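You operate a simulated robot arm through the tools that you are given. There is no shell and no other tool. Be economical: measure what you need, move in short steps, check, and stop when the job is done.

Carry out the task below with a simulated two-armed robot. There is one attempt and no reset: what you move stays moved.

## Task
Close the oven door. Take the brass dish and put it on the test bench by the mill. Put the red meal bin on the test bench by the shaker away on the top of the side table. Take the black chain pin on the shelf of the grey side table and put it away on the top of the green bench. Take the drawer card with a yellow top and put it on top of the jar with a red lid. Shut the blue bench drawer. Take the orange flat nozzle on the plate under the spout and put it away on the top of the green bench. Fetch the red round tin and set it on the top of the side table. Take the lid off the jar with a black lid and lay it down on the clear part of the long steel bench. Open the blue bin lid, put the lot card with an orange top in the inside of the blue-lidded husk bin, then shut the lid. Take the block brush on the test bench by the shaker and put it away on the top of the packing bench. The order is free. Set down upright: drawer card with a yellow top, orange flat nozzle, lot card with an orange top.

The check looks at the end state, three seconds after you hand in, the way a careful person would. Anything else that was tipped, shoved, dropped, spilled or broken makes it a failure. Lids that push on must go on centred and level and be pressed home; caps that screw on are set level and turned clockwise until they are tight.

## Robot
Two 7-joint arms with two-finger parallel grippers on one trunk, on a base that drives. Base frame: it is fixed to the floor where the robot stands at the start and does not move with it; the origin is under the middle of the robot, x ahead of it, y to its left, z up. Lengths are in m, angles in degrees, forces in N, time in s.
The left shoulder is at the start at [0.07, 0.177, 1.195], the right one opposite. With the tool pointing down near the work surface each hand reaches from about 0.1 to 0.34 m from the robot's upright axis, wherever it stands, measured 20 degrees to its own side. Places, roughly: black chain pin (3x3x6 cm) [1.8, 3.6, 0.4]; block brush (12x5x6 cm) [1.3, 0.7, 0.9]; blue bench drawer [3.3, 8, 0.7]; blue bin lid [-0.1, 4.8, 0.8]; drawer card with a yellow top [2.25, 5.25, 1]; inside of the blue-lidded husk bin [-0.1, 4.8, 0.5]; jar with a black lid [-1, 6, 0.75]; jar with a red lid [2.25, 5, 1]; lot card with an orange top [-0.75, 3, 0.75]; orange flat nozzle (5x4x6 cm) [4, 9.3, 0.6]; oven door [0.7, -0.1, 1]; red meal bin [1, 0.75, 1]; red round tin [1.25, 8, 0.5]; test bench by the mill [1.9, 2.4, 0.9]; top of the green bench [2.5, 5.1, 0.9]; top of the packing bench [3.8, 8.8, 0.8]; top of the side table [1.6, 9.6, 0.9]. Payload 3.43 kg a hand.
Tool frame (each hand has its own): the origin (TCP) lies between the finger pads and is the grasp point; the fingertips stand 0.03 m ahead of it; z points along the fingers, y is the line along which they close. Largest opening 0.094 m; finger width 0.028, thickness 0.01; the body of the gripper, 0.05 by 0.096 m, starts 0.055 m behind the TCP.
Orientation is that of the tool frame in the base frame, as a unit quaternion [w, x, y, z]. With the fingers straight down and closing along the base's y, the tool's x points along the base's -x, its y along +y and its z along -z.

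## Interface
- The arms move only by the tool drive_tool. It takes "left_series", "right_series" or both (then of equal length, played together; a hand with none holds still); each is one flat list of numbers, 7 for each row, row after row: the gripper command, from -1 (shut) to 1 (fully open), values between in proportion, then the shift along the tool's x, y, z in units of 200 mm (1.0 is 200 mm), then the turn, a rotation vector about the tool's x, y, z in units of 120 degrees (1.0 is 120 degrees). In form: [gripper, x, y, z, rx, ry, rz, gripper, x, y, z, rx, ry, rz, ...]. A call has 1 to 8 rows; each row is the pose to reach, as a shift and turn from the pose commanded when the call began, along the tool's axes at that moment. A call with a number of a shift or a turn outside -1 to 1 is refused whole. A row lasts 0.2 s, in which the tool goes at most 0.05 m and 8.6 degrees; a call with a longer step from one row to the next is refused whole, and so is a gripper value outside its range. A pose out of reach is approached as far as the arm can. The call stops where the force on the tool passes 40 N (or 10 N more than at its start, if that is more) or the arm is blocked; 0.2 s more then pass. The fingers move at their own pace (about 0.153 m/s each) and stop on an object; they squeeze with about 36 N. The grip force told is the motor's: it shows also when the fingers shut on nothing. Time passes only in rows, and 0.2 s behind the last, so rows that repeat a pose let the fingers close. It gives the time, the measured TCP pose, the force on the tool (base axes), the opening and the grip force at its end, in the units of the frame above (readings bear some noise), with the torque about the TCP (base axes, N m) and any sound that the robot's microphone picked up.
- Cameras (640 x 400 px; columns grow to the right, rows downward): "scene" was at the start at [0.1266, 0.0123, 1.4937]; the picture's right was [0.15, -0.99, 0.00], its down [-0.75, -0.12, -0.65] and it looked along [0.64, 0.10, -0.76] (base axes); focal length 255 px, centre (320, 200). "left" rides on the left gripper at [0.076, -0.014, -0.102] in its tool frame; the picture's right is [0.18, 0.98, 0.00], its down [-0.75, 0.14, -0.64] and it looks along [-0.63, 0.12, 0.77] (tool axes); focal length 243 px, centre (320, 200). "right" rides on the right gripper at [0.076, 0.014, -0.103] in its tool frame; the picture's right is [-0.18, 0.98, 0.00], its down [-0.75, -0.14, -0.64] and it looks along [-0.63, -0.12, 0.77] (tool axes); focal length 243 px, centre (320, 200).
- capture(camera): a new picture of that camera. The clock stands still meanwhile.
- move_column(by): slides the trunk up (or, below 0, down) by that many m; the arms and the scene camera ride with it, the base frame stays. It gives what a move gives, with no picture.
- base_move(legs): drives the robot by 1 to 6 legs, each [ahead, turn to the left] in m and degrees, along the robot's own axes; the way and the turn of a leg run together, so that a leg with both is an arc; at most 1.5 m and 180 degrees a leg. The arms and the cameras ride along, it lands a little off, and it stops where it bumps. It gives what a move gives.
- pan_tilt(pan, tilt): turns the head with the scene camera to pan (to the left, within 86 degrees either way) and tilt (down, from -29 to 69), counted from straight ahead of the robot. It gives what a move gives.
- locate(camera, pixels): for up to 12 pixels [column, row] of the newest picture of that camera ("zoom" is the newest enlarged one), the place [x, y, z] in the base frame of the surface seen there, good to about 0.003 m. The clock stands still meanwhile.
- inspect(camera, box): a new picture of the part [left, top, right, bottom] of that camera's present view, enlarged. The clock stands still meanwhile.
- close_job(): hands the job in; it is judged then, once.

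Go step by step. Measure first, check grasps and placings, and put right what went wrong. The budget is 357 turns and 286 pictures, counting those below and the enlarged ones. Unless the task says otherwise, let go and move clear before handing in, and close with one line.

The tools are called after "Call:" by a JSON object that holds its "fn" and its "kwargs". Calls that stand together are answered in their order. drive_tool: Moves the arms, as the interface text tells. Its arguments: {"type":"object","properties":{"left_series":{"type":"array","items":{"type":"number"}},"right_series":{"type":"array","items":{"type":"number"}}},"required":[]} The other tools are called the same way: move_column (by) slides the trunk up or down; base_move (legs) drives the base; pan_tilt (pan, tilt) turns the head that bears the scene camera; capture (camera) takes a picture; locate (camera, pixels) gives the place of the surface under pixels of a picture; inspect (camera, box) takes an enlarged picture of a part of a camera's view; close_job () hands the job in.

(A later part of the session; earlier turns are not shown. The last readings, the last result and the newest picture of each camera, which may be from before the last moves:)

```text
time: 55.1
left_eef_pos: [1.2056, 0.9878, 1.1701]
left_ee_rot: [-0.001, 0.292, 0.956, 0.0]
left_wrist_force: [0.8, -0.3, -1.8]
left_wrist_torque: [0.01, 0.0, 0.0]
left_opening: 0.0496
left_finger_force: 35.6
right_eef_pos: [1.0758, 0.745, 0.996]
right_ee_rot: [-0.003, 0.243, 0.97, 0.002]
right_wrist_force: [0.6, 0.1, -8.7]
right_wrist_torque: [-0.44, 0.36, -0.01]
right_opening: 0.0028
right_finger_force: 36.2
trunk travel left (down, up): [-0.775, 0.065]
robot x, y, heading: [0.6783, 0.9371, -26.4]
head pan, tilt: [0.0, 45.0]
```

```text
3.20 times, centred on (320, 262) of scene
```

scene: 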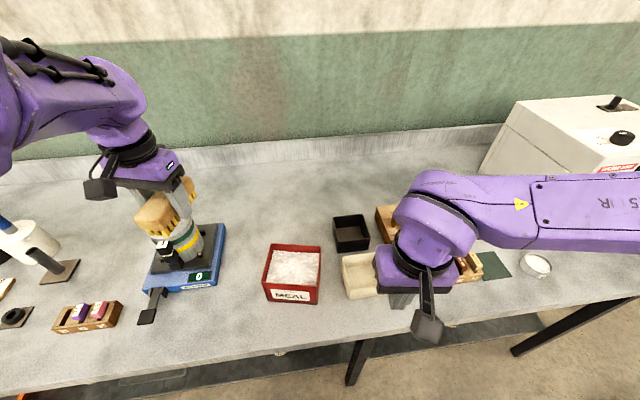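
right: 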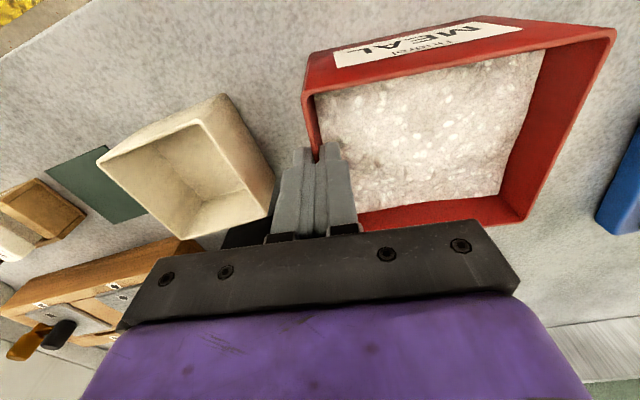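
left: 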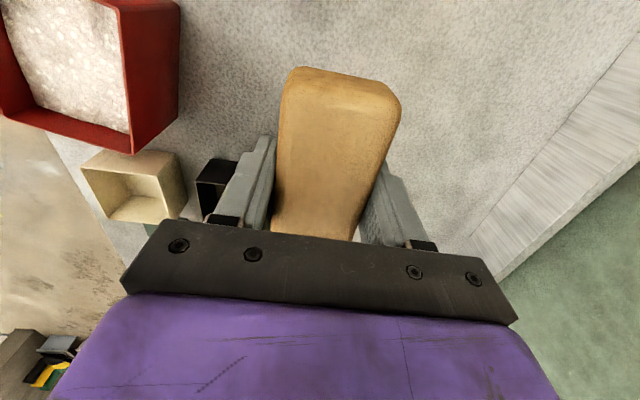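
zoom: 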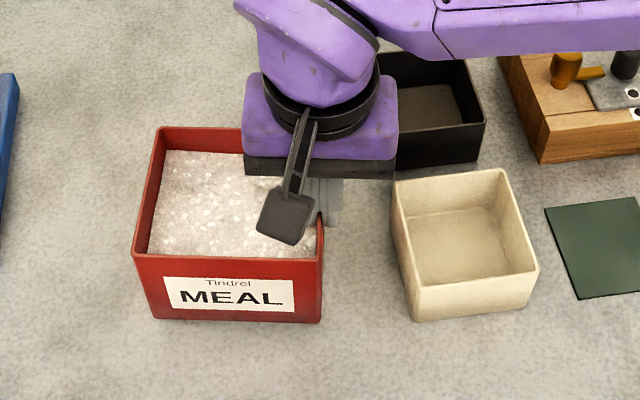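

Held level, weight about 8.7 N. I lift slowly to clear, and move it a bit to the right and back.

Call:
{"fn": "drive_tool", "kwargs": {"right_series": [-1, 0, 0, -0.1, 0, 0, 0, -1, 0, 0, -0.25, 0, 0, 0, -1, 0, 0, -0.4, 0, 0, 0, -1, 0, 0, -0.5, 0, 0, 0, -1, 0.1, -0.1, -0.55, 0, 0, 0, -1, 0.2, -0.25, -0.55, 0, 0, 0, -1, 0.3, -0.4, -0.55, 0, 0, 0, -1, 0.4, -0.5, -0.55, 0, 0, 0]}}

Call:
{"fn": "capture", "kwargs": {"camera": "scene"}}

```text
time: 57.0
left_eef_pos: [1.2039, 0.987, 1.1722]
left_ee_rot: [-0.001, 0.293, 0.956, 0.001]
left_wrist_force: [0.1, 0.0, -0.9]
left_wrist_torque: [-0.01, -0.01, -0.02]
left_opening: 0.0498
left_finger_force: 35.8
right_eef_pos: [0.9547, 0.6892, 1.1062]
right_ee_rot: [-0.002, 0.243, 0.97, 0.003]
right_wrist_force: [-0.7, 0.5, -8.6]
right_wrist_torque: [-0.52, 0.34, -0.01]
right_opening: 0.0028
right_finger_force: 36.0
trunk travel left (down, up): [-0.775, 0.065]
robot x, y, heading: [0.6792, 0.9406, -26.2]
head pan, tilt: [0.0, 45.0]
```

```text
259 pictures are left
```

scene: 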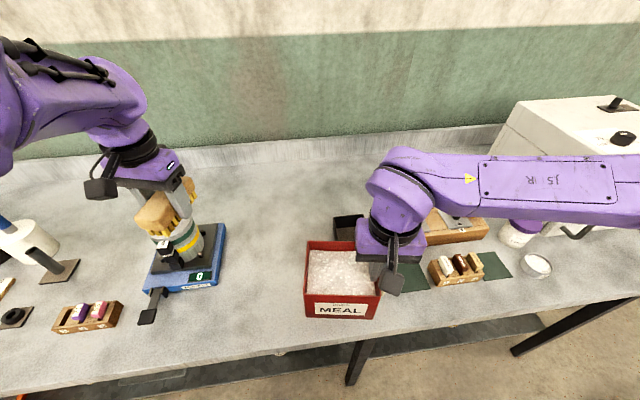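

Both loads are clear. I back off from the bench and turn to look up the aisle.

Call:
{"fn": "base_move", "kwargs": {"legs": [[-0.45, 0], [0, 95]]}}

Call:
{"fn": "pan_tilt", "kwargs": {"pan": 0, "tilt": 15}}

Call:
{"fn": "capture", "kwargs": {"camera": "scene"}}

```text
time: 63.6
left_eef_pos: [0.1929, 1.6568, 1.1711]
left_ee_rot: [0.0, -0.502, 0.865, 0.001]
left_wrist_force: [0.6, -0.5, -2.1]
left_wrist_torque: [0.0, 0.04, 0.02]
left_opening: 0.0499
left_finger_force: 35.9
right_eef_pos: [0.5095, 1.4298, 1.1052]
right_ee_rot: [-0.004, -0.547, 0.837, 0.0]
right_wrist_force: [-0.2, -0.6, -8.1]
right_wrist_torque: [-0.32, -0.48, -0.01]
right_opening: 0.0028
right_finger_force: 36.1
trunk travel left (down, up): [-0.775, 0.065]
robot x, y, heading: [0.2838, 1.1338, 68.2]
head pan, tilt: [0.0, 45.0]
```

```text
time: 64.6
left_eef_pos: [0.1925, 1.6564, 1.1706]
left_ee_rot: [0.0, -0.504, 0.864, 0.001]
left_wrist_force: [0.5, -0.1, -1.8]
left_wrist_torque: [-0.02, 0.01, 0.06]
left_opening: 0.0497
left_finger_force: 35.9
right_eef_pos: [0.5096, 1.4304, 1.1062]
right_ee_rot: [-0.004, -0.547, 0.837, 0.0]
right_wrist_force: [0.6, -0.5, -9.3]
right_wrist_torque: [-0.32, -0.47, -0.02]
right_opening: 0.0029
right_finger_force: 36.1
trunk travel left (down, up): [-0.775, 0.065]
robot x, y, heading: [0.2805, 1.1358, 68.1]
head pan, tilt: [0.0, 15.0]
```

```text
258 pictures are left
```

scene: 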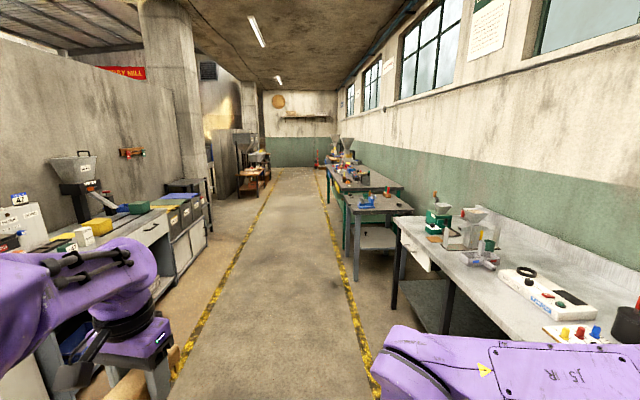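

Call:
{"fn": "inspect", "kwargs": {"camera": "scene", "box": [200, 110, 440, 260]}}

Call:
{"fn": "locate", "kwargs": {"camera": "scene", "pixels": [[240, 250], [350, 290], [262, 195], [322, 195], [350, 200], [362, 187], [360, 178], [253, 180], [333, 168], [490, 240], [105, 235], [180, 205]]}}

```text
2.67 times, centred on (320, 185) of scene
```

zoom: 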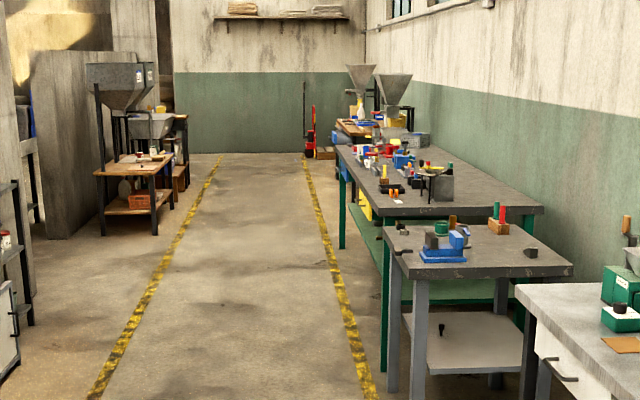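

```text
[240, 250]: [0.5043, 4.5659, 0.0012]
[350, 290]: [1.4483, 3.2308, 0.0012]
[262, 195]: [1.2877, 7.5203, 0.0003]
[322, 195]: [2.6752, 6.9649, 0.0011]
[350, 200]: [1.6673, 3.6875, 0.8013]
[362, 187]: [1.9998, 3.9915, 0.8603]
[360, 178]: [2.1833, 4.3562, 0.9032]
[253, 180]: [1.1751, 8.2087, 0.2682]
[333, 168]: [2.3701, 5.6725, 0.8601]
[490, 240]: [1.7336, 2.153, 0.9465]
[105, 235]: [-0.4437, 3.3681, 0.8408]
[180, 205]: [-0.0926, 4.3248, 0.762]
```

The aisle runs at about 74°. The green bench, grey table and far area are mapped roughly. I drive up the aisle to near (2.2,8.4).

Call:
{"fn": "base_move", "kwargs": {"legs": [[0, 7.5], [1.5, 0], [1.5, 0], [1.5, 0], [1.5, 0], [1.5, 0]]}}

Call:
{"fn": "capture", "kwargs": {"camera": "scene"}}

```text
time: 100.9
left_eef_pos: [1.8876, 8.9685, 1.1707]
left_ee_rot: [0.0, -0.564, 0.826, 0.0]
left_wrist_force: [0.2, -0.2, -1.3]
left_wrist_torque: [0.0, 0.01, -0.02]
left_opening: 0.0495
left_finger_force: 35.9
right_eef_pos: [2.2319, 8.7905, 1.1057]
right_ee_rot: [-0.004, -0.606, 0.795, -0.001]
right_wrist_force: [-0.5, 0.5, -9.2]
right_wrist_torque: [-0.24, -0.51, -0.02]
right_opening: 0.0028
right_finger_force: 35.9
trunk travel left (down, up): [-0.775, 0.065]
robot x, y, heading: [2.0514, 8.4716, 76.5]
head pan, tilt: [0.0, 15.0]
```

```text
256 pictures are left
```

scene: 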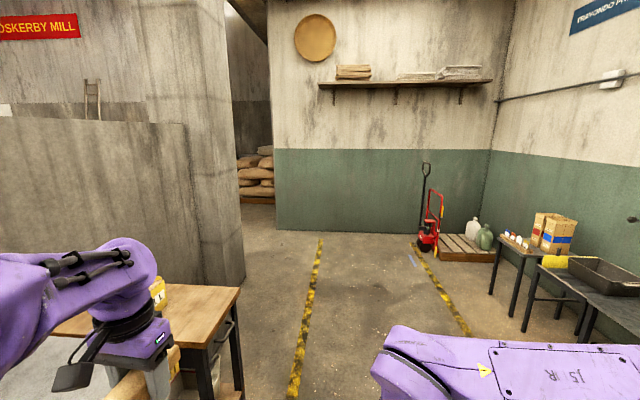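

Call:
{"fn": "pan_tilt", "kwargs": {"pan": 55, "tilt": 35}}

Call:
{"fn": "capture", "kwargs": {"camera": "scene"}}

Call:
{"fn": "pan_tilt", "kwargs": {"pan": -55, "tilt": 25}}

Call:
{"fn": "capture", "kwargs": {"camera": "scene"}}

```text
time: 102.2
left_eef_pos: [1.8867, 8.9691, 1.1716]
left_ee_rot: [0.0, -0.564, 0.826, -0.001]
left_wrist_force: [-0.3, -0.2, -0.7]
left_wrist_torque: [-0.01, 0.0, -0.01]
left_opening: 0.0494
left_finger_force: 35.9
right_eef_pos: [2.2325, 8.7914, 1.1067]
right_ee_rot: [-0.004, -0.606, 0.795, -0.001]
right_wrist_force: [-0.4, -0.9, -9.4]
right_wrist_torque: [-0.24, -0.51, -0.01]
right_opening: 0.0028
right_finger_force: 35.5
trunk travel left (down, up): [-0.775, 0.065]
robot x, y, heading: [2.0489, 8.4644, 76.4]
head pan, tilt: [55.0, 35.0]
```

```text
255 pictures are left
```

scene: 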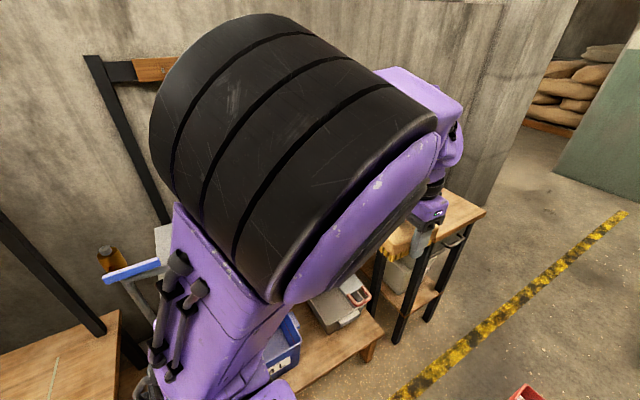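

```text
time: 104.0
left_eef_pos: [1.8884, 8.9686, 1.1709]
left_ee_rot: [0.0, -0.565, 0.825, 0.001]
left_wrist_force: [0.2, -0.2, -1.6]
left_wrist_torque: [0.0, 0.03, -0.02]
left_opening: 0.0498
left_finger_force: 36.1
right_eef_pos: [2.2326, 8.7921, 1.1056]
right_ee_rot: [-0.002, -0.607, 0.795, -0.001]
right_wrist_force: [-0.5, 0.9, -9.1]
right_wrist_torque: [-0.24, -0.57, 0.02]
right_opening: 0.0029
right_finger_force: 36.0
trunk travel left (down, up): [-0.775, 0.065]
robot x, y, heading: [2.049, 8.4623, 76.8]
head pan, tilt: [-55.0, 25.0]
```

```text
254 pictures are left
```

scene: 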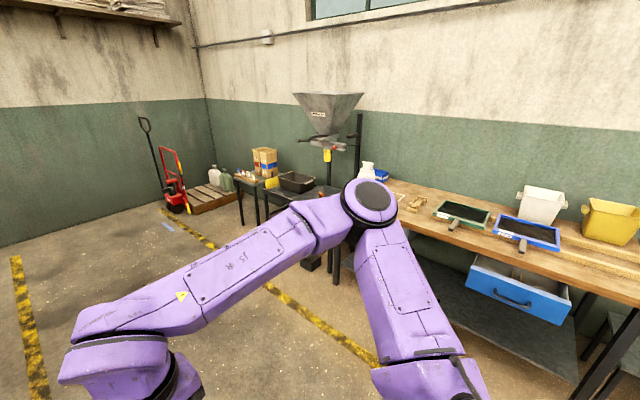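

The blue drawer and the packing bench are on the right, and the small wooden side table is on the left. I drive ahead and turn to face the side table.

Call:
{"fn": "base_move", "kwargs": {"legs": [[0.8, 0], [0, 83]]}}

Call:
{"fn": "pan_tilt", "kwargs": {"pan": 0, "tilt": 45}}

Call:
{"fn": "capture", "kwargs": {"camera": "scene"}}

```text
time: 111.9
left_eef_pos: [1.7213, 9.1373, 1.1705]
left_ee_rot: [0.001, 0.972, -0.237, 0.0]
left_wrist_force: [0.4, -0.5, -0.6]
left_wrist_torque: [-0.03, -0.01, -0.02]
left_opening: 0.0498
left_finger_force: 35.7
right_eef_pos: [1.9335, 9.461, 1.1061]
right_ee_rot: [0.003, 0.983, -0.185, 0.003]
right_wrist_force: [-0.5, 0.4, -8.8]
right_wrist_torque: [0.51, -0.32, 0.02]
right_opening: 0.0028
right_finger_force: 36.1
trunk travel left (down, up): [-0.775, 0.065]
robot x, y, heading: [2.2356, 9.2421, 160.3]
head pan, tilt: [-55.0, 25.0]
```

```text
time: 113.2
left_eef_pos: [1.7207, 9.1368, 1.1708]
left_ee_rot: [0.0, 0.971, -0.237, 0.001]
left_wrist_force: [-0.2, 0.5, -1.5]
left_wrist_torque: [0.0, -0.01, 0.01]
left_opening: 0.0499
left_finger_force: 36.5
right_eef_pos: [1.9331, 9.4614, 1.1059]
right_ee_rot: [0.001, 0.983, -0.186, 0.004]
right_wrist_force: [0.1, 0.6, -10.1]
right_wrist_torque: [0.48, -0.29, -0.01]
right_opening: 0.0029
right_finger_force: 36.0
trunk travel left (down, up): [-0.775, 0.065]
robot x, y, heading: [2.2419, 9.2463, 160.4]
head pan, tilt: [0.0, 45.0]
```

```text
253 pictures are left
```

scene: 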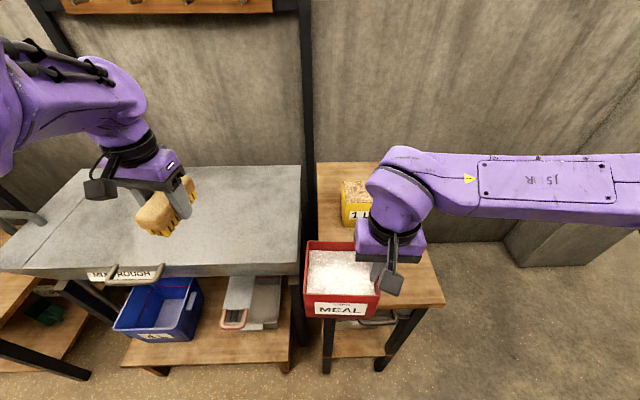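

Call:
{"fn": "locate", "kwargs": {"camera": "scene", "pixels": [[320, 168], [350, 170], [325, 230], [440, 300], [395, 305], [430, 265], [345, 225], [370, 185], [342, 183], [420, 285], [320, 190], [438, 290]]}}

Call:
{"fn": "inspect", "kwargs": {"camera": "scene", "box": [290, 140, 470, 340]}}

```text
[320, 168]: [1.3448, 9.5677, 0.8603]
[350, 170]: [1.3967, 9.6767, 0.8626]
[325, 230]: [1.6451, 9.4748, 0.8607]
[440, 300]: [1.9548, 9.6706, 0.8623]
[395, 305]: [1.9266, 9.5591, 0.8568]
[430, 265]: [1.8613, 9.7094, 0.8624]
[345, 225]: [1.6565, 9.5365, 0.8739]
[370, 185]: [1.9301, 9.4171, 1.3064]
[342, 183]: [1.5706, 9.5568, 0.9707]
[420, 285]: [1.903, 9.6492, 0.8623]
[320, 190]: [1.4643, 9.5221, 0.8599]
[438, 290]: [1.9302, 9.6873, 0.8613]
```

```text
2.00 times, centred on (380, 240) of scene
```

zoom: 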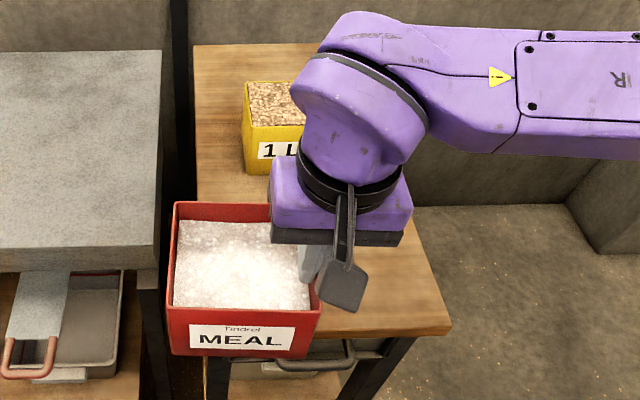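

The side table top is at z 0.861, spanning about x 1.34–1.95 with its front-left corner near (1.89,9.40). A yellow bin stands behind. I place the meal bin centred near (1.78,9.50).

Call:
{"fn": "drive_tool", "kwargs": {"right_series": [-1, -0.2, -0.05, 0, 0, 0, 0, -1, -0.4, -0.1, 0, 0, 0, 0, -1, -0.6, -0.15, 0, 0, 0, 0, -1, -0.795, -0.205, 0, 0, 0, 0, -1, -0.795, -0.205, 0.2, 0, 0, 0, -1, -0.795, -0.205, 0.4, 0, 0, 0, -1, -0.795, -0.205, 0.55, 0, 0, 0]}}

Call:
{"fn": "capture", "kwargs": {"camera": "scene"}}

```text
time: 114.8
left_eef_pos: [1.7193, 9.138, 1.171]
left_ee_rot: [0.0, 0.971, -0.237, 0.001]
left_wrist_force: [-0.5, 0.5, -1.2]
left_wrist_torque: [0.01, -0.01, 0.0]
left_opening: 0.0498
left_finger_force: 35.9
right_eef_pos: [1.8004, 9.557, 0.9923]
right_ee_rot: [0.003, 0.983, -0.186, 0.003]
right_wrist_force: [-0.7, -0.2, -8.7]
right_wrist_torque: [0.52, -0.27, -0.01]
right_opening: 0.003
right_finger_force: 35.7
trunk travel left (down, up): [-0.775, 0.065]
robot x, y, heading: [2.2393, 9.2448, 160.5]
head pan, tilt: [0.0, 45.0]
```

```text
251 pictures are left
```

scene: 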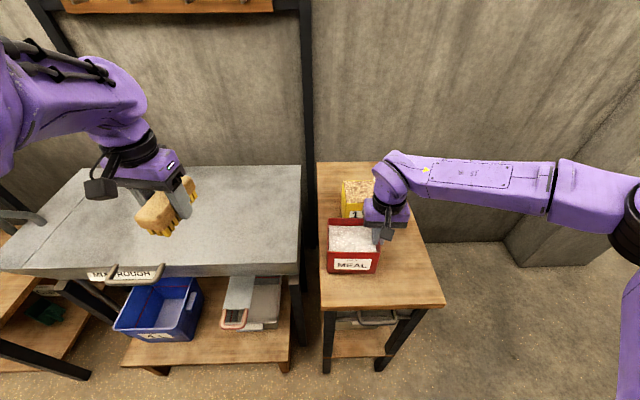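

Good position. I lower the last 2 cm until it touches, then open.

Call:
{"fn": "drive_tool", "kwargs": {"right_series": [-1, 0, 0, 0.04, 0, 0, 0, -1, 0, 0, 0.08, 0, 0, 0, -1, 0, 0, 0.1, 0, 0, 0, -1, 0, 0, 0.105, 0, 0, 0]}}

```text
time: 115.8
left_eef_pos: [1.7207, 9.1372, 1.1699]
left_ee_rot: [0.0, 0.971, -0.237, -0.001]
left_wrist_force: [0.2, 0.1, -1.5]
left_wrist_torque: [0.0, -0.01, 0.02]
left_opening: 0.0498
left_finger_force: 36.3
right_eef_pos: [1.8018, 9.557, 0.9743]
right_ee_rot: [0.002, 0.982, -0.187, 0.003]
right_wrist_force: [0.9, 1.9, -5.7]
right_wrist_torque: [0.31, 0.04, -0.11]
right_opening: 0.0028
right_finger_force: 36.0
trunk travel left (down, up): [-0.775, 0.065]
robot x, y, heading: [2.2386, 9.2452, 160.4]
head pan, tilt: [0.0, 45.0]
```

Call:
{"fn": "drive_tool", "kwargs": {"right_series": [-1, 0, 0, 0.008, 0, 0, 0, -1, 0, 0, 0.014, 0, 0, 0, -0.4, 0, 0, 0.014, 0, 0, 0, -0.2, 0, 0, 0.014, 0, 0, 0, -0.2, 0, 0, -0.15, 0, 0, 0, -0.2, 0, 0, -0.35, 0, 0, 0, -0.2, 0, 0, -0.6, 0, 0, 0]}}

Call:
{"fn": "inspect", "kwargs": {"camera": "scene", "box": [290, 140, 470, 340]}}

```text
time: 117.4
left_eef_pos: [1.7218, 9.1355, 1.171]
left_ee_rot: [0.0, 0.972, -0.237, -0.001]
left_wrist_force: [0.4, -0.1, -1.1]
left_wrist_torque: [-0.01, 0.01, -0.05]
left_opening: 0.0498
left_finger_force: 36.2
right_eef_pos: [1.8029, 9.5545, 1.0944]
right_ee_rot: [0.001, 0.983, -0.186, 0.003]
right_wrist_force: [0.0, 0.9, -0.1]
right_wrist_torque: [0.01, 0.02, 0.0]
right_opening: 0.0378
right_finger_force: 0.0
trunk travel left (down, up): [-0.775, 0.065]
robot x, y, heading: [2.2386, 9.2462, 160.4]
head pan, tilt: [0.0, 45.0]
```

```text
2.00 times, centred on (380, 240) of scene
```

zoom: 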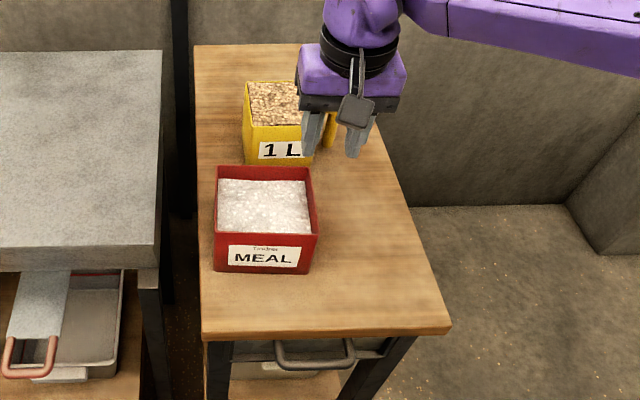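

The bin stands properly on the side table. I retract the right hand and go to look for the red tin near (1.25,8,0.5).

Call:
{"fn": "drive_tool", "kwargs": {"right_series": [0, 0.2, 0, -0.1, 0, 0, 0, 0, 0.4, 0, -0.1, 0, 0, 0, 0, 0.6, 0, -0.1, 0, 0, 0, 0, 0.8, 0, -0.1, 0, 0, 0, 0, 1.0, 0, -0.1, 0, 0, 0]}}

Call:
{"fn": "base_move", "kwargs": {"legs": [[-0.15, 0], [0, 90], [1.2, 0], [0, -85]]}}

Call:
{"fn": "capture", "kwargs": {"camera": "scene"}}

```text
time: 118.6
left_eef_pos: [1.7222, 9.1361, 1.1713]
left_ee_rot: [0.0, 0.972, -0.236, -0.001]
left_wrist_force: [-0.3, -0.3, -1.4]
left_wrist_torque: [-0.01, 0.0, 0.01]
left_opening: 0.05
left_finger_force: 36.2
right_eef_pos: [1.9896, 9.485, 1.116]
right_ee_rot: [0.002, 0.983, -0.186, 0.002]
right_wrist_force: [0.8, 0.7, -1.2]
right_wrist_torque: [-0.01, 0.02, 0.01]
right_opening: 0.0471
right_finger_force: 0.1
trunk travel left (down, up): [-0.775, 0.065]
robot x, y, heading: [2.2376, 9.2441, 160.8]
head pan, tilt: [0.0, 45.0]
```

```text
time: 133.2
left_eef_pos: [1.4635, 7.915, 1.1699]
left_ee_rot: [0.0, 0.978, -0.209, 0.0]
left_wrist_force: [-1.2, 0.4, -1.6]
left_wrist_torque: [0.02, -0.02, 0.06]
left_opening: 0.0498
left_finger_force: 36.4
right_eef_pos: [1.7102, 8.2772, 1.1151]
right_ee_rot: [0.001, 0.987, -0.159, 0.003]
right_wrist_force: [-0.9, 0.3, 0.7]
right_wrist_torque: [-0.02, 0.01, -0.03]
right_opening: 0.0469
right_finger_force: 0.1
trunk travel left (down, up): [-0.775, 0.065]
robot x, y, heading: [1.97, 8.0493, 163.8]
head pan, tilt: [0.0, 45.0]
```

```text
249 pictures are left
```

scene: 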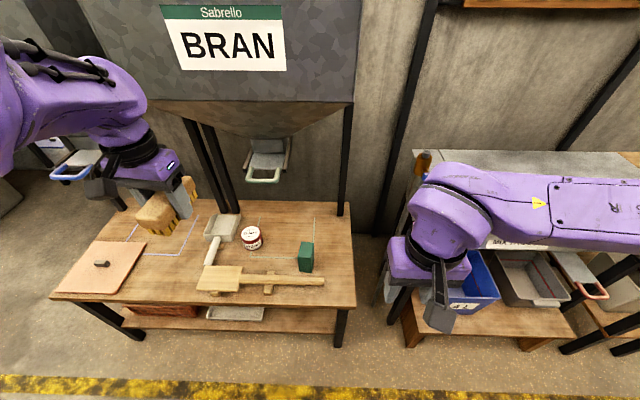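

The red tin is at (251,236) on the low bran table. I measure it.

Call:
{"fn": "inspect", "kwargs": {"camera": "scene", "box": [180, 130, 340, 310]}}

Call:
{"fn": "locate", "kwargs": {"camera": "scene", "pixels": [[251, 230], [243, 238], [260, 240], [252, 247], [305, 250], [265, 180], [285, 140], [245, 278], [220, 225], [280, 250], [350, 110], [230, 100]]}}

```text
2.22 times, centred on (260, 220) of scene
```

zoom: 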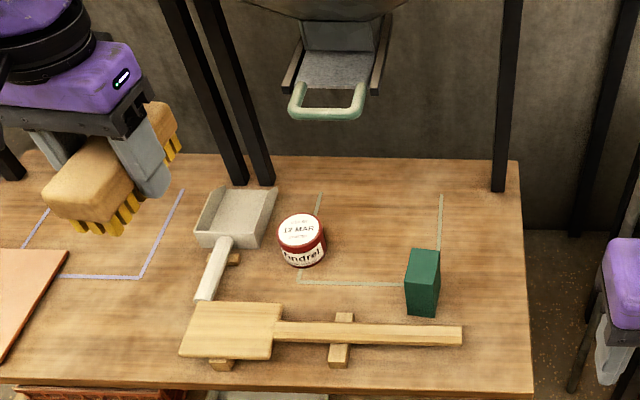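

```text
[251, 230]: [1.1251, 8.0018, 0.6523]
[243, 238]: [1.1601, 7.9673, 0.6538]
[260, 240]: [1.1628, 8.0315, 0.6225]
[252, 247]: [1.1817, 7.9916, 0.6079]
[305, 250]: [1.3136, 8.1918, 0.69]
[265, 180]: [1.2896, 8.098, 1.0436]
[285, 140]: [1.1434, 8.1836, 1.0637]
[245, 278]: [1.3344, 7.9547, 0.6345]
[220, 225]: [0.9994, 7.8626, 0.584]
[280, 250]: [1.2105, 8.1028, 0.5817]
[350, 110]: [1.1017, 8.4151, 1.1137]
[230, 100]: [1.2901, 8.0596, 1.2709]
```

Call:
{"fn": "locate", "kwargs": {"camera": "scene", "pixels": [[60, 292], [200, 303], [350, 303], [348, 215], [190, 205], [290, 370], [300, 385]]}}

Call:
{"fn": "locate", "kwargs": {"camera": "zoom", "pixels": [[279, 228], [325, 232], [300, 216], [300, 245], [302, 262], [283, 250], [321, 250], [328, 115], [340, 60], [320, 10], [425, 285]]}}

```text
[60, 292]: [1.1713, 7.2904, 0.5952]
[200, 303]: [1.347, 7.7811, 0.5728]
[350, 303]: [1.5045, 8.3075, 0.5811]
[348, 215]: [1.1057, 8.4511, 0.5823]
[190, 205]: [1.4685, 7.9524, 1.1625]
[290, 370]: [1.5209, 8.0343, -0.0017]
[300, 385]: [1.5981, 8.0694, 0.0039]
```

```text
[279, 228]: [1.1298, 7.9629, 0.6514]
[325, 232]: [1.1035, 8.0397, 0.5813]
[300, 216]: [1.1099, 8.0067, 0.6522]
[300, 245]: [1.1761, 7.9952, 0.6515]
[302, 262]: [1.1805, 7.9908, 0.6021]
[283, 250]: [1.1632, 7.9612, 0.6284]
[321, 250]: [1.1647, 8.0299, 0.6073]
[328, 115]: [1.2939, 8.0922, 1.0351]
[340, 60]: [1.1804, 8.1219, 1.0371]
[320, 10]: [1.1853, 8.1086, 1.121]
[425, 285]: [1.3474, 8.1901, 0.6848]
```

Tin: centre (1.143,8.000), about 6.7 cm wide, z 0.582–0.652, beneath the bran spout. I shift the robot so the right hand can reach it, and look again before lowering the trunk.

Call:
{"fn": "base_move", "kwargs": {"legs": [[0, 82.5], [0.462, 0], [0, -82.5]]}}

Call:
{"fn": "capture", "kwargs": {"camera": "scene"}}

```text
time: 143.0
left_eef_pos: [1.2807, 7.4879, 1.1719]
left_ee_rot: [0.0, 0.979, -0.203, 0.0]
left_wrist_force: [0.8, 0.0, -1.2]
left_wrist_torque: [-0.01, 0.01, 0.03]
left_opening: 0.0497
left_finger_force: 35.8
right_eef_pos: [1.5226, 7.8538, 1.1157]
right_ee_rot: [0.002, 0.988, -0.153, 0.003]
right_wrist_force: [-0.2, -0.4, 0.6]
right_wrist_torque: [-0.01, 0.03, -0.01]
right_opening: 0.0473
right_finger_force: 0.1
trunk travel left (down, up): [-0.775, 0.065]
robot x, y, heading: [1.7892, 7.632, 164.2]
head pan, tilt: [0.0, 45.0]
```

```text
247 pictures are left
```

scene: 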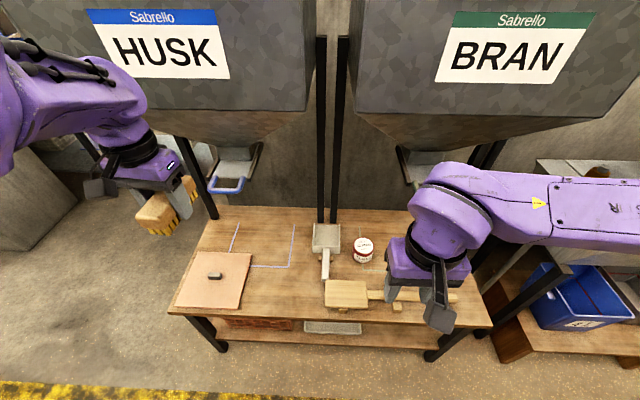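

Tin is at (363,245), and both hoppers overhang the rear of the table. I pull the left hand back, tilt the right tool forward 40°, then lower the trunk 0.40 m.

Call:
{"fn": "drive_tool", "kwargs": {"left_series": [-1, 0.1, 0, 0, 0, 0, 0, -1, 0.2, 0, 0, 0, 0, 0, -1, 0.35, 0, 0, 0, 0, 0, -1, 0.5, 0, 0, 0, 0, 0, -1, 0.6, 0, 0, 0, 0, 0], "right_series": [1, 0, 0, 0, 0, -0.07, 0, 1, 0, 0, 0, 0, -0.14, 0, 1, 0, 0, 0, 0, -0.21, 0, 1, 0, 0, 0, 0, -0.28, 0, 1, 0, 0, 0, 0, -0.333, 0]}}

Call:
{"fn": "move_column", "kwargs": {"by": -0.4}}

Call:
{"fn": "capture", "kwargs": {"camera": "scene"}}

Call:
{"fn": "capture", "kwargs": {"camera": "right"}}

```text
time: 144.2
left_eef_pos: [1.3251, 7.4095, 1.1405]
left_ee_rot: [-0.01, 0.979, -0.204, -0.001]
left_wrist_force: [-0.7, 0.1, -1.2]
left_wrist_torque: [0.06, 0.0, 0.01]
left_opening: 0.0496
left_finger_force: 35.8
left hand out of reach, approached as far as the arm can: row 1, 2, 3, 4, 5
right_eef_pos: [1.4608, 7.8218, 1.1424]
right_ee_rot: [-0.051, 0.93, -0.144, -0.335]
right_wrist_force: [0.1, 0.1, -0.8]
right_wrist_torque: [0.0, -0.02, -0.05]
right_opening: 0.0942
right_finger_force: 0.2
right hand out of reach, approached as far as the arm can: row 2, 3, 4, 5
trunk travel left (down, up): [-0.775, 0.065]
robot x, y, heading: [1.7903, 7.6272, 164.2]
head pan, tilt: [0.0, 45.0]
```

```text
time: 148.0
left_eef_pos: [1.3242, 7.4109, 0.7417]
left_ee_rot: [-0.008, 0.979, -0.204, 0.001]
left_wrist_force: [0.4, 0.3, -1.5]
left_wrist_torque: [-0.02, -0.04, -0.01]
left_opening: 0.0498
left_finger_force: 36.3
right_eef_pos: [1.4604, 7.8228, 0.7408]
right_ee_rot: [-0.051, 0.93, -0.143, -0.334]
right_wrist_force: [-0.2, 0.3, 0.2]
right_wrist_torque: [-0.04, 0.03, -0.04]
right_opening: 0.0941
right_finger_force: 0.0
trunk travel left (down, up): [-0.375, 0.465]
robot x, y, heading: [1.7919, 7.6303, 164.7]
head pan, tilt: [0.0, 45.0]
```

```text
246 pictures are left
```

scene: 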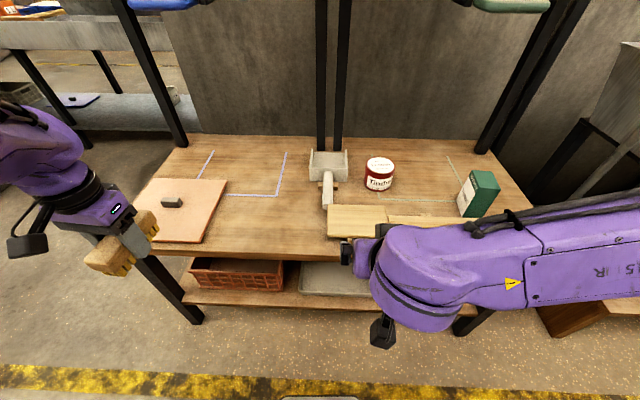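

```text
245 pictures are left
```

right: 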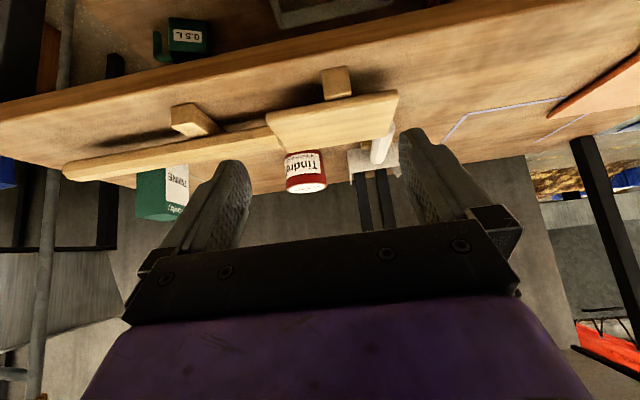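

The tool is tilted about 40° and the way to the tin at (378,175) is open. I move to a pre-grasp point.

Call:
{"fn": "drive_tool", "kwargs": {"right_series": [1, -0.13, -0.05, 0.14, 0, 0, 0, 1, -0.26, -0.1, 0.28, 0, 0, 0, 1, -0.39, -0.15, 0.42, 0, 0, 0, 1, -0.52, -0.2, 0.56, 0, 0, 0, 1, -0.65, -0.25, 0.7, 0, 0, 0, 1, -0.78, -0.29, 0.84, 0, 0, 0, 1, -0.89, -0.332, 0.98, 0, 0, 0]}}

Call:
{"fn": "capture", "kwargs": {"camera": "right"}}

Call:
{"fn": "capture", "kwargs": {"camera": "scene"}}

```text
time: 149.6
left_eef_pos: [1.3233, 7.4108, 0.74]
left_ee_rot: [-0.009, 0.979, -0.201, 0.002]
left_wrist_force: [0.7, -0.4, -1.3]
left_wrist_torque: [-0.01, -0.01, 0.01]
left_opening: 0.0498
left_finger_force: 36.1
right_eef_pos: [1.2308, 7.9661, 0.7004]
right_ee_rot: [-0.053, 0.93, -0.145, -0.333]
right_wrist_force: [-1.3, 0.6, 0.3]
right_wrist_torque: [0.01, -0.05, -0.04]
right_opening: 0.0943
right_finger_force: 0.1
trunk travel left (down, up): [-0.375, 0.465]
robot x, y, heading: [1.7901, 7.6288, 164.6]
head pan, tilt: [0.0, 45.0]
```

```text
244 pictures are left
```

right: 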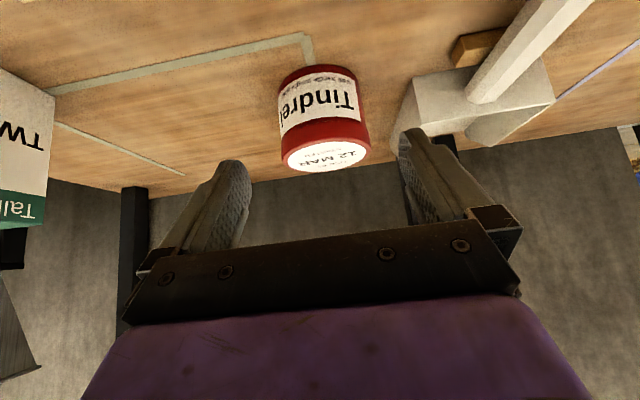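

```text
243 pictures are left
```

scene: 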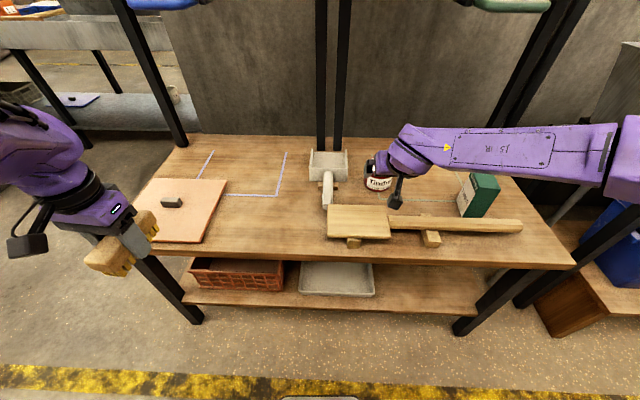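

Call:
{"fn": "locate", "kwargs": {"camera": "right", "pixels": [[328, 155], [290, 152], [367, 150], [330, 140], [328, 170], [320, 100], [282, 100], [358, 90]]}}

```text
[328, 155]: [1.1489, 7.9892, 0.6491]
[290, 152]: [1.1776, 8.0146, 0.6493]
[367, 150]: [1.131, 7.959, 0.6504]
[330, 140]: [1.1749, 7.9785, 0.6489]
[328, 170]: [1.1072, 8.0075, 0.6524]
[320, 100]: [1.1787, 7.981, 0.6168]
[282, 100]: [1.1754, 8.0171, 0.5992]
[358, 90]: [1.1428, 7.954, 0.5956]
```

Call:
{"fn": "drive_tool", "kwargs": {"right_series": [1, -0.11, 0, 0.1, 0, 0, 0, 1, -0.11, 0, 0.25, 0, 0, 0, 1, -0.11, 0, 0.4, 0, 0, 0, 1, -0.11, 0, 0.5, 0, 0, 0, 1, -0.11, 0, 0.595, 0, 0, 0, -1, -0.11, 0, 0.595, 0, 0, 0, -1, -0.11, 0, 0.595, 0, 0, 0]}}

Call:
{"fn": "capture", "kwargs": {"camera": "right"}}

```text
time: 151.2
left_eef_pos: [1.324, 7.4115, 0.7405]
left_ee_rot: [-0.009, 0.979, -0.203, 0.001]
left_wrist_force: [-0.4, 0.3, -0.4]
left_wrist_torque: [-0.01, 0.02, 0.0]
left_opening: 0.0496
left_finger_force: 35.7
right_eef_pos: [1.1409, 7.992, 0.6252]
right_ee_rot: [-0.052, 0.93, -0.145, -0.334]
right_wrist_force: [-2.2, 3.5, 6.4]
right_wrist_torque: [0.19, -0.18, 0.1]
right_opening: 0.087
right_finger_force: 36.0
trunk travel left (down, up): [-0.375, 0.465]
robot x, y, heading: [1.7897, 7.6329, 164.1]
head pan, tilt: [0.0, 45.0]
```

```text
242 pictures are left
```

right: 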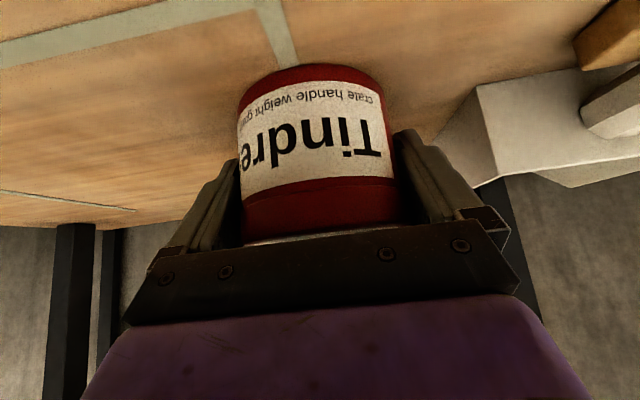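

The tin is between the fingers (opening 0.087, 36 N). I lift a little and check.

Call:
{"fn": "drive_tool", "kwargs": {"right_series": [-1, -0.03, 0, -0.04, 0, 0, 0, -1, -0.08, 0, -0.1, 0, 0, 0, -1, -0.16, 0, -0.2, 0, 0, 0, -1, -0.16, 0, -0.2, 0, 0, 0]}}

Call:
{"fn": "capture", "kwargs": {"camera": "right"}}

```text
time: 152.2
left_eef_pos: [1.3241, 7.411, 0.7402]
left_ee_rot: [-0.008, 0.979, -0.203, 0.001]
left_wrist_force: [-0.4, -0.6, -1.3]
left_wrist_torque: [0.01, 0.0, 0.02]
left_opening: 0.0498
left_finger_force: 36.4
right_eef_pos: [1.1422, 7.9943, 0.6733]
right_ee_rot: [-0.05, 0.931, -0.145, -0.333]
right_wrist_force: [0.4, -0.2, -3.3]
right_wrist_torque: [0.0, 0.0, 0.01]
right_opening: 0.0868
right_finger_force: 36.1
trunk travel left (down, up): [-0.375, 0.465]
robot x, y, heading: [1.7864, 7.632, 164.2]
head pan, tilt: [0.0, 45.0]
```

```text
241 pictures are left
```

right: 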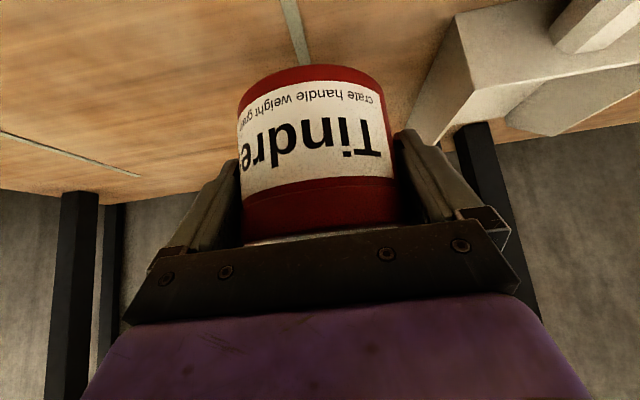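

Tin is held securely. I raise it slightly, back the base out, and raise the trunk again.

Call:
{"fn": "drive_tool", "kwargs": {"right_series": [-1, -0.1, 0, -0.15, 0, 0, 0, -1, -0.15, 0, -0.25, 0, 0, 0, -1, 0, 0, -0.4, 0, 0, 0, -1, 0.15, 0, -0.55, 0, 0, 0]}}

Call:
{"fn": "base_move", "kwargs": {"legs": [[-0.3, 0]]}}

Call:
{"fn": "move_column", "kwargs": {"by": 0.4}}

Call:
{"fn": "capture", "kwargs": {"camera": "scene"}}

```text
time: 153.2
left_eef_pos: [1.3246, 7.4115, 0.7394]
left_ee_rot: [-0.009, 0.979, -0.203, 0.001]
left_wrist_force: [0.1, 0.4, -0.9]
left_wrist_torque: [-0.02, 0.01, -0.01]
left_opening: 0.0499
left_finger_force: 36.1
right_eef_pos: [1.2316, 7.9634, 0.7438]
right_ee_rot: [-0.051, 0.93, -0.144, -0.333]
right_wrist_force: [-0.1, -0.2, -2.9]
right_wrist_torque: [0.03, -0.04, -0.01]
right_opening: 0.0871
right_finger_force: 35.6
trunk travel left (down, up): [-0.375, 0.465]
robot x, y, heading: [1.7876, 7.6353, 164.4]
head pan, tilt: [0.0, 45.0]
```

```text
time: 155.3
left_eef_pos: [1.6168, 7.3287, 0.7408]
left_ee_rot: [-0.009, 0.979, -0.203, 0.001]
left_wrist_force: [0.5, 0.0, -1.7]
left_wrist_torque: [-0.03, 0.0, -0.01]
left_opening: 0.05
left_finger_force: 35.7
right_eef_pos: [1.5231, 7.8828, 0.7428]
right_ee_rot: [-0.051, 0.93, -0.145, -0.334]
right_wrist_force: [0.6, 0.4, -3.4]
right_wrist_torque: [-0.04, -0.03, 0.03]
right_opening: 0.0869
right_finger_force: 36.1
trunk travel left (down, up): [-0.375, 0.465]
robot x, y, heading: [2.0796, 7.5511, 164.5]
head pan, tilt: [0.0, 45.0]
```

```text
time: 159.1
left_eef_pos: [1.617, 7.3298, 1.1404]
left_ee_rot: [-0.01, 0.979, -0.202, 0.001]
left_wrist_force: [0.2, 0.2, -1.4]
left_wrist_torque: [0.0, -0.01, 0.0]
left_opening: 0.0499
left_finger_force: 36.0
right_eef_pos: [1.5214, 7.8827, 1.1428]
right_ee_rot: [-0.051, 0.93, -0.145, -0.334]
right_wrist_force: [-0.8, -1.0, -3.8]
right_wrist_torque: [0.03, -0.02, -0.01]
right_opening: 0.0869
right_finger_force: 36.5
trunk travel left (down, up): [-0.775, 0.065]
robot x, y, heading: [2.079, 7.5502, 164.3]
head pan, tilt: [0.0, 45.0]
```

```text
240 pictures are left
```

scene: 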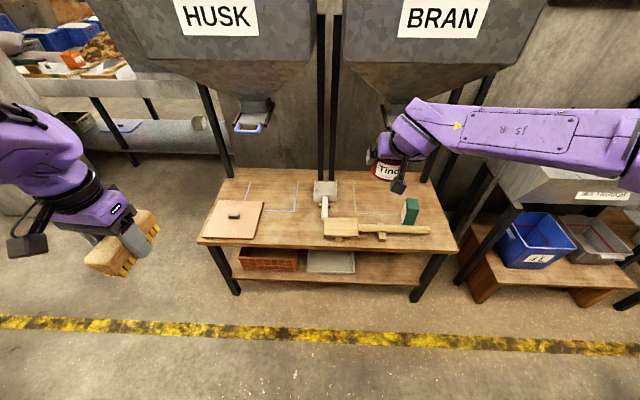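

Both loads are raised. I drive to the side table again.

Call:
{"fn": "base_move", "kwargs": {"legs": [[0, -82.8], [0.87, 0], [0.87, 0], [0, 81.5]]}}

Call:
{"fn": "capture", "kwargs": {"camera": "scene"}}

```text
time: 174.9
left_eef_pos: [1.8493, 9.0591, 1.14]
left_ee_rot: [-0.01, 0.977, -0.213, 0.001]
left_wrist_force: [0.4, -0.1, -0.2]
left_wrist_torque: [-0.02, -0.03, -0.01]
left_opening: 0.0497
left_finger_force: 35.5
right_eef_pos: [1.7679, 9.6147, 1.143]
right_ee_rot: [-0.054, 0.929, -0.155, -0.332]
right_wrist_force: [-0.4, 0.4, -2.7]
right_wrist_torque: [0.03, -0.04, -0.03]
right_opening: 0.086
right_finger_force: 35.7
trunk travel left (down, up): [-0.775, 0.065]
robot x, y, heading: [2.3169, 9.2702, 163.2]
head pan, tilt: [0.0, 45.0]
```

```text
239 pictures are left
```

scene: 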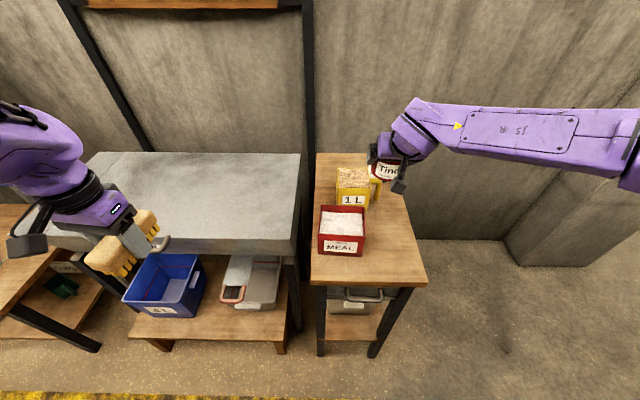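

Call:
{"fn": "locate", "kwargs": {"camera": "scene", "pixels": [[365, 208], [362, 253], [425, 278], [408, 200], [390, 245], [375, 195], [338, 253]]}}

```text
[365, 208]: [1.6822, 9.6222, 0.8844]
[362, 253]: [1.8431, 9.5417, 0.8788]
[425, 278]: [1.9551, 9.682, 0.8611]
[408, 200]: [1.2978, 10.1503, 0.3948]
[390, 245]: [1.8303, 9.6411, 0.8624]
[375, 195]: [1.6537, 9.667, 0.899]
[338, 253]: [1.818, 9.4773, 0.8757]
```

Call:
{"fn": "drive_tool", "kwargs": {"right_series": [-1, 0.143, -0.045, 0.087, 0, 0, 0, -1, 0.286, -0.091, 0.174, 0, 0, 0, -1, 0.429, -0.136, 0.262, 0, 0, 0, -1, 0.572, -0.182, 0.349, 0, 0, 0, -1, 0.715, -0.227, 0.436, 0, 0, 0, -1, 0.81, -0.227, 0.552, 0, 0, 0, -1, 0.905, -0.227, 0.668, 0, 0, 0]}}

Call:
{"fn": "inspect", "kwargs": {"camera": "scene", "box": [290, 140, 470, 310]}}

```text
time: 176.5
left_eef_pos: [1.8495, 9.0605, 1.14]
left_ee_rot: [-0.011, 0.977, -0.213, 0.003]
left_wrist_force: [0.1, 1.1, -2.7]
left_wrist_torque: [-0.03, 0.01, 0.03]
left_opening: 0.0497
left_finger_force: 36.0
right_eef_pos: [1.834, 9.6409, 0.9231]
right_ee_rot: [-0.056, 0.929, -0.155, -0.332]
right_wrist_force: [1.0, 1.2, -3.4]
right_wrist_torque: [0.02, -0.06, 0.0]
right_opening: 0.0864
right_finger_force: 36.0
trunk travel left (down, up): [-0.775, 0.065]
robot x, y, heading: [2.3188, 9.2719, 163.1]
head pan, tilt: [0.0, 45.0]
```

```text
2.35 times, centred on (380, 225) of scene
```

zoom: 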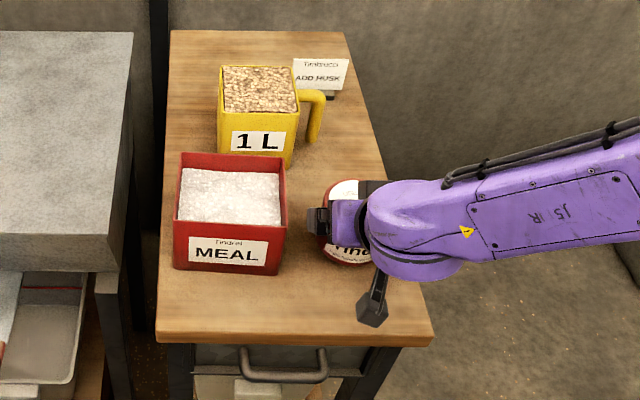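

Call:
{"fn": "drive_tool", "kwargs": {"right_series": [-1, 0.03, 0, 0.036, 0, 0, 0, -1, 0.055, 0, 0.066, 0, 0, 0, -1, 0.063, 0, 0.077, 0, 0, 0]}}

```text
time: 177.3
left_eef_pos: [1.8508, 9.0579, 1.1417]
left_ee_rot: [-0.011, 0.977, -0.213, 0.001]
left_wrist_force: [-0.4, 0.1, -1.0]
left_wrist_torque: [0.03, -0.01, -0.02]
left_opening: 0.0496
left_finger_force: 35.6
right_eef_pos: [1.8345, 9.6405, 0.9064]
right_ee_rot: [-0.055, 0.928, -0.154, -0.334]
right_wrist_force: [0.1, 0.9, 2.9]
right_wrist_torque: [0.22, -0.1, 0.0]
right_opening: 0.0864
right_finger_force: 35.9
trunk travel left (down, up): [-0.775, 0.065]
robot x, y, heading: [2.3227, 9.2741, 163.1]
head pan, tilt: [0.0, 45.0]
```

Contact made (upward force 2.9 N). I open and withdraw along the tool axis.

Call:
{"fn": "drive_tool", "kwargs": {"right_series": [1, 0, 0, 0, 0, 0, 0, 1, 0, 0, 0, 0, 0, 0, 1, 0, 0, -0.1, 0, 0, 0, 1, 0, 0, -0.25, 0, 0, 0, 1, 0, 0, -0.45, 0, 0, 0, 1, 0, 0, -0.65, 0, 0, 0, 1, 0, 0, -0.85, 0, 0, 0, 1, 0, 0, -1.0, 0, 0, 0]}}

Call:
{"fn": "inspect", "kwargs": {"camera": "scene", "box": [290, 140, 470, 310]}}

```text
time: 179.1
left_eef_pos: [1.8515, 9.0583, 1.1417]
left_ee_rot: [-0.011, 0.977, -0.213, 0.0]
left_wrist_force: [0.2, 0.8, -0.2]
left_wrist_torque: [0.04, -0.02, 0.0]
left_opening: 0.0498
left_finger_force: 36.5
right_eef_pos: [1.9506, 9.5994, 1.0578]
right_ee_rot: [-0.054, 0.927, -0.156, -0.338]
right_wrist_force: [0.2, 0.0, 0.1]
right_wrist_torque: [0.0, -0.01, 0.04]
right_opening: 0.0939
right_finger_force: 0.1
right hand out of reach, approached as far as the arm can: row 8
trunk travel left (down, up): [-0.775, 0.065]
robot x, y, heading: [2.3186, 9.2692, 163.0]
head pan, tilt: [0.0, 45.0]
```

```text
2.35 times, centred on (380, 225) of scene
```

zoom: 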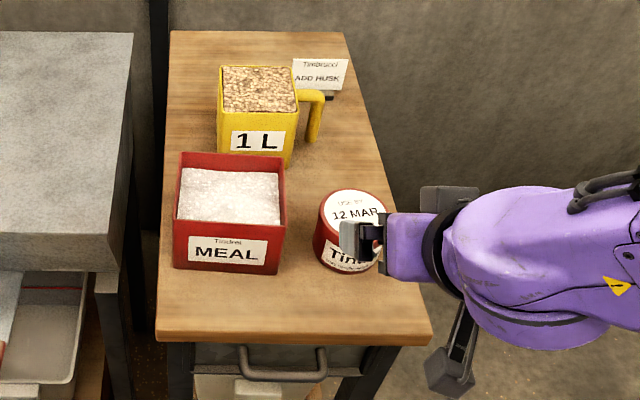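

The tin is upright on the side table. I straighten the right tool, back off, and turn to face the packing bench.

Call:
{"fn": "drive_tool", "kwargs": {"right_series": [0, 0, 0, -0.1, 0, 0.07, 0, 0, 0, 0, -0.1, 0, 0.14, 0, 0, 0, 0, -0.1, 0, 0.21, 0, 0, 0, 0, -0.1, 0, 0.28, 0, 0, 0, 0, -0.1, 0, 0.333, 0]}}

Call:
{"fn": "base_move", "kwargs": {"legs": [[-0.2, 0], [0, -90], [-0.3, -89]]}}

Call:
{"fn": "pan_tilt", "kwargs": {"pan": 0, "tilt": 35}}

Call:
{"fn": "capture", "kwargs": {"camera": "scene"}}

```text
time: 180.3
left_eef_pos: [1.85, 9.0587, 1.1402]
left_ee_rot: [-0.011, 0.977, -0.213, 0.002]
left_wrist_force: [0.8, -0.3, -0.9]
left_wrist_torque: [0.01, -0.02, -0.03]
left_opening: 0.0501
left_finger_force: 36.1
right_eef_pos: [1.9659, 9.5942, 1.0756]
right_ee_rot: [0.002, 0.986, -0.164, 0.005]
right_wrist_force: [-0.3, 0.4, -0.1]
right_wrist_torque: [0.0, -0.02, 0.0]
right_opening: 0.0471
right_finger_force: 0.2
trunk travel left (down, up): [-0.775, 0.065]
robot x, y, heading: [2.3202, 9.2693, 162.9]
head pan, tilt: [0.0, 45.0]
```

```text
time: 189.6
left_eef_pos: [2.7458, 9.2968, 1.1412]
left_ee_rot: [-0.001, 0.22, 0.975, -0.01]
left_wrist_force: [-0.3, -0.7, -0.3]
left_wrist_torque: [0.03, 0.07, 0.0]
left_opening: 0.0499
left_finger_force: 35.9
right_eef_pos: [2.6219, 8.7621, 1.0757]
right_ee_rot: [-0.004, 0.17, 0.985, 0.002]
right_wrist_force: [-0.4, -0.6, -0.7]
right_wrist_torque: [-0.07, 0.01, 0.0]
right_opening: 0.0472
right_finger_force: 0.0
trunk travel left (down, up): [-0.775, 0.065]
robot x, y, heading: [2.2736, 9.0897, -17.9]
head pan, tilt: [0.0, 45.0]
cut short: leg 3
```

```text
time: 190.3
left_eef_pos: [2.7442, 9.2973, 1.1403]
left_ee_rot: [-0.002, 0.218, 0.976, -0.011]
left_wrist_force: [0.5, 0.7, -1.5]
left_wrist_torque: [0.03, -0.01, 0.01]
left_opening: 0.05
left_finger_force: 35.7
right_eef_pos: [2.6219, 8.7623, 1.0749]
right_ee_rot: [-0.005, 0.171, 0.985, 0.001]
right_wrist_force: [0.6, 1.3, 0.9]
right_wrist_torque: [-0.04, 0.01, 0.0]
right_opening: 0.0469
right_finger_force: 0.1
trunk travel left (down, up): [-0.775, 0.065]
robot x, y, heading: [2.2716, 9.0923, -17.6]
head pan, tilt: [0.0, 35.0]
```

```text
236 pictures are left
```

scene: 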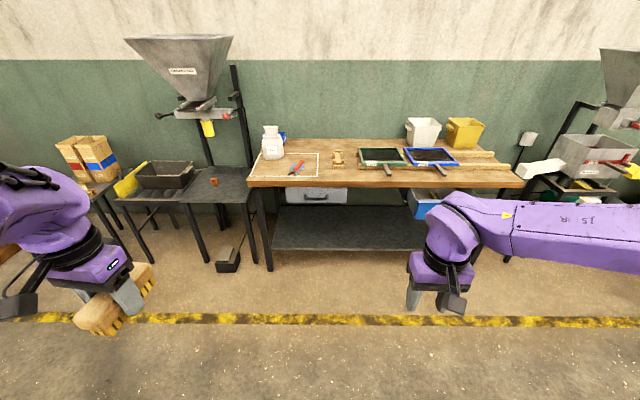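

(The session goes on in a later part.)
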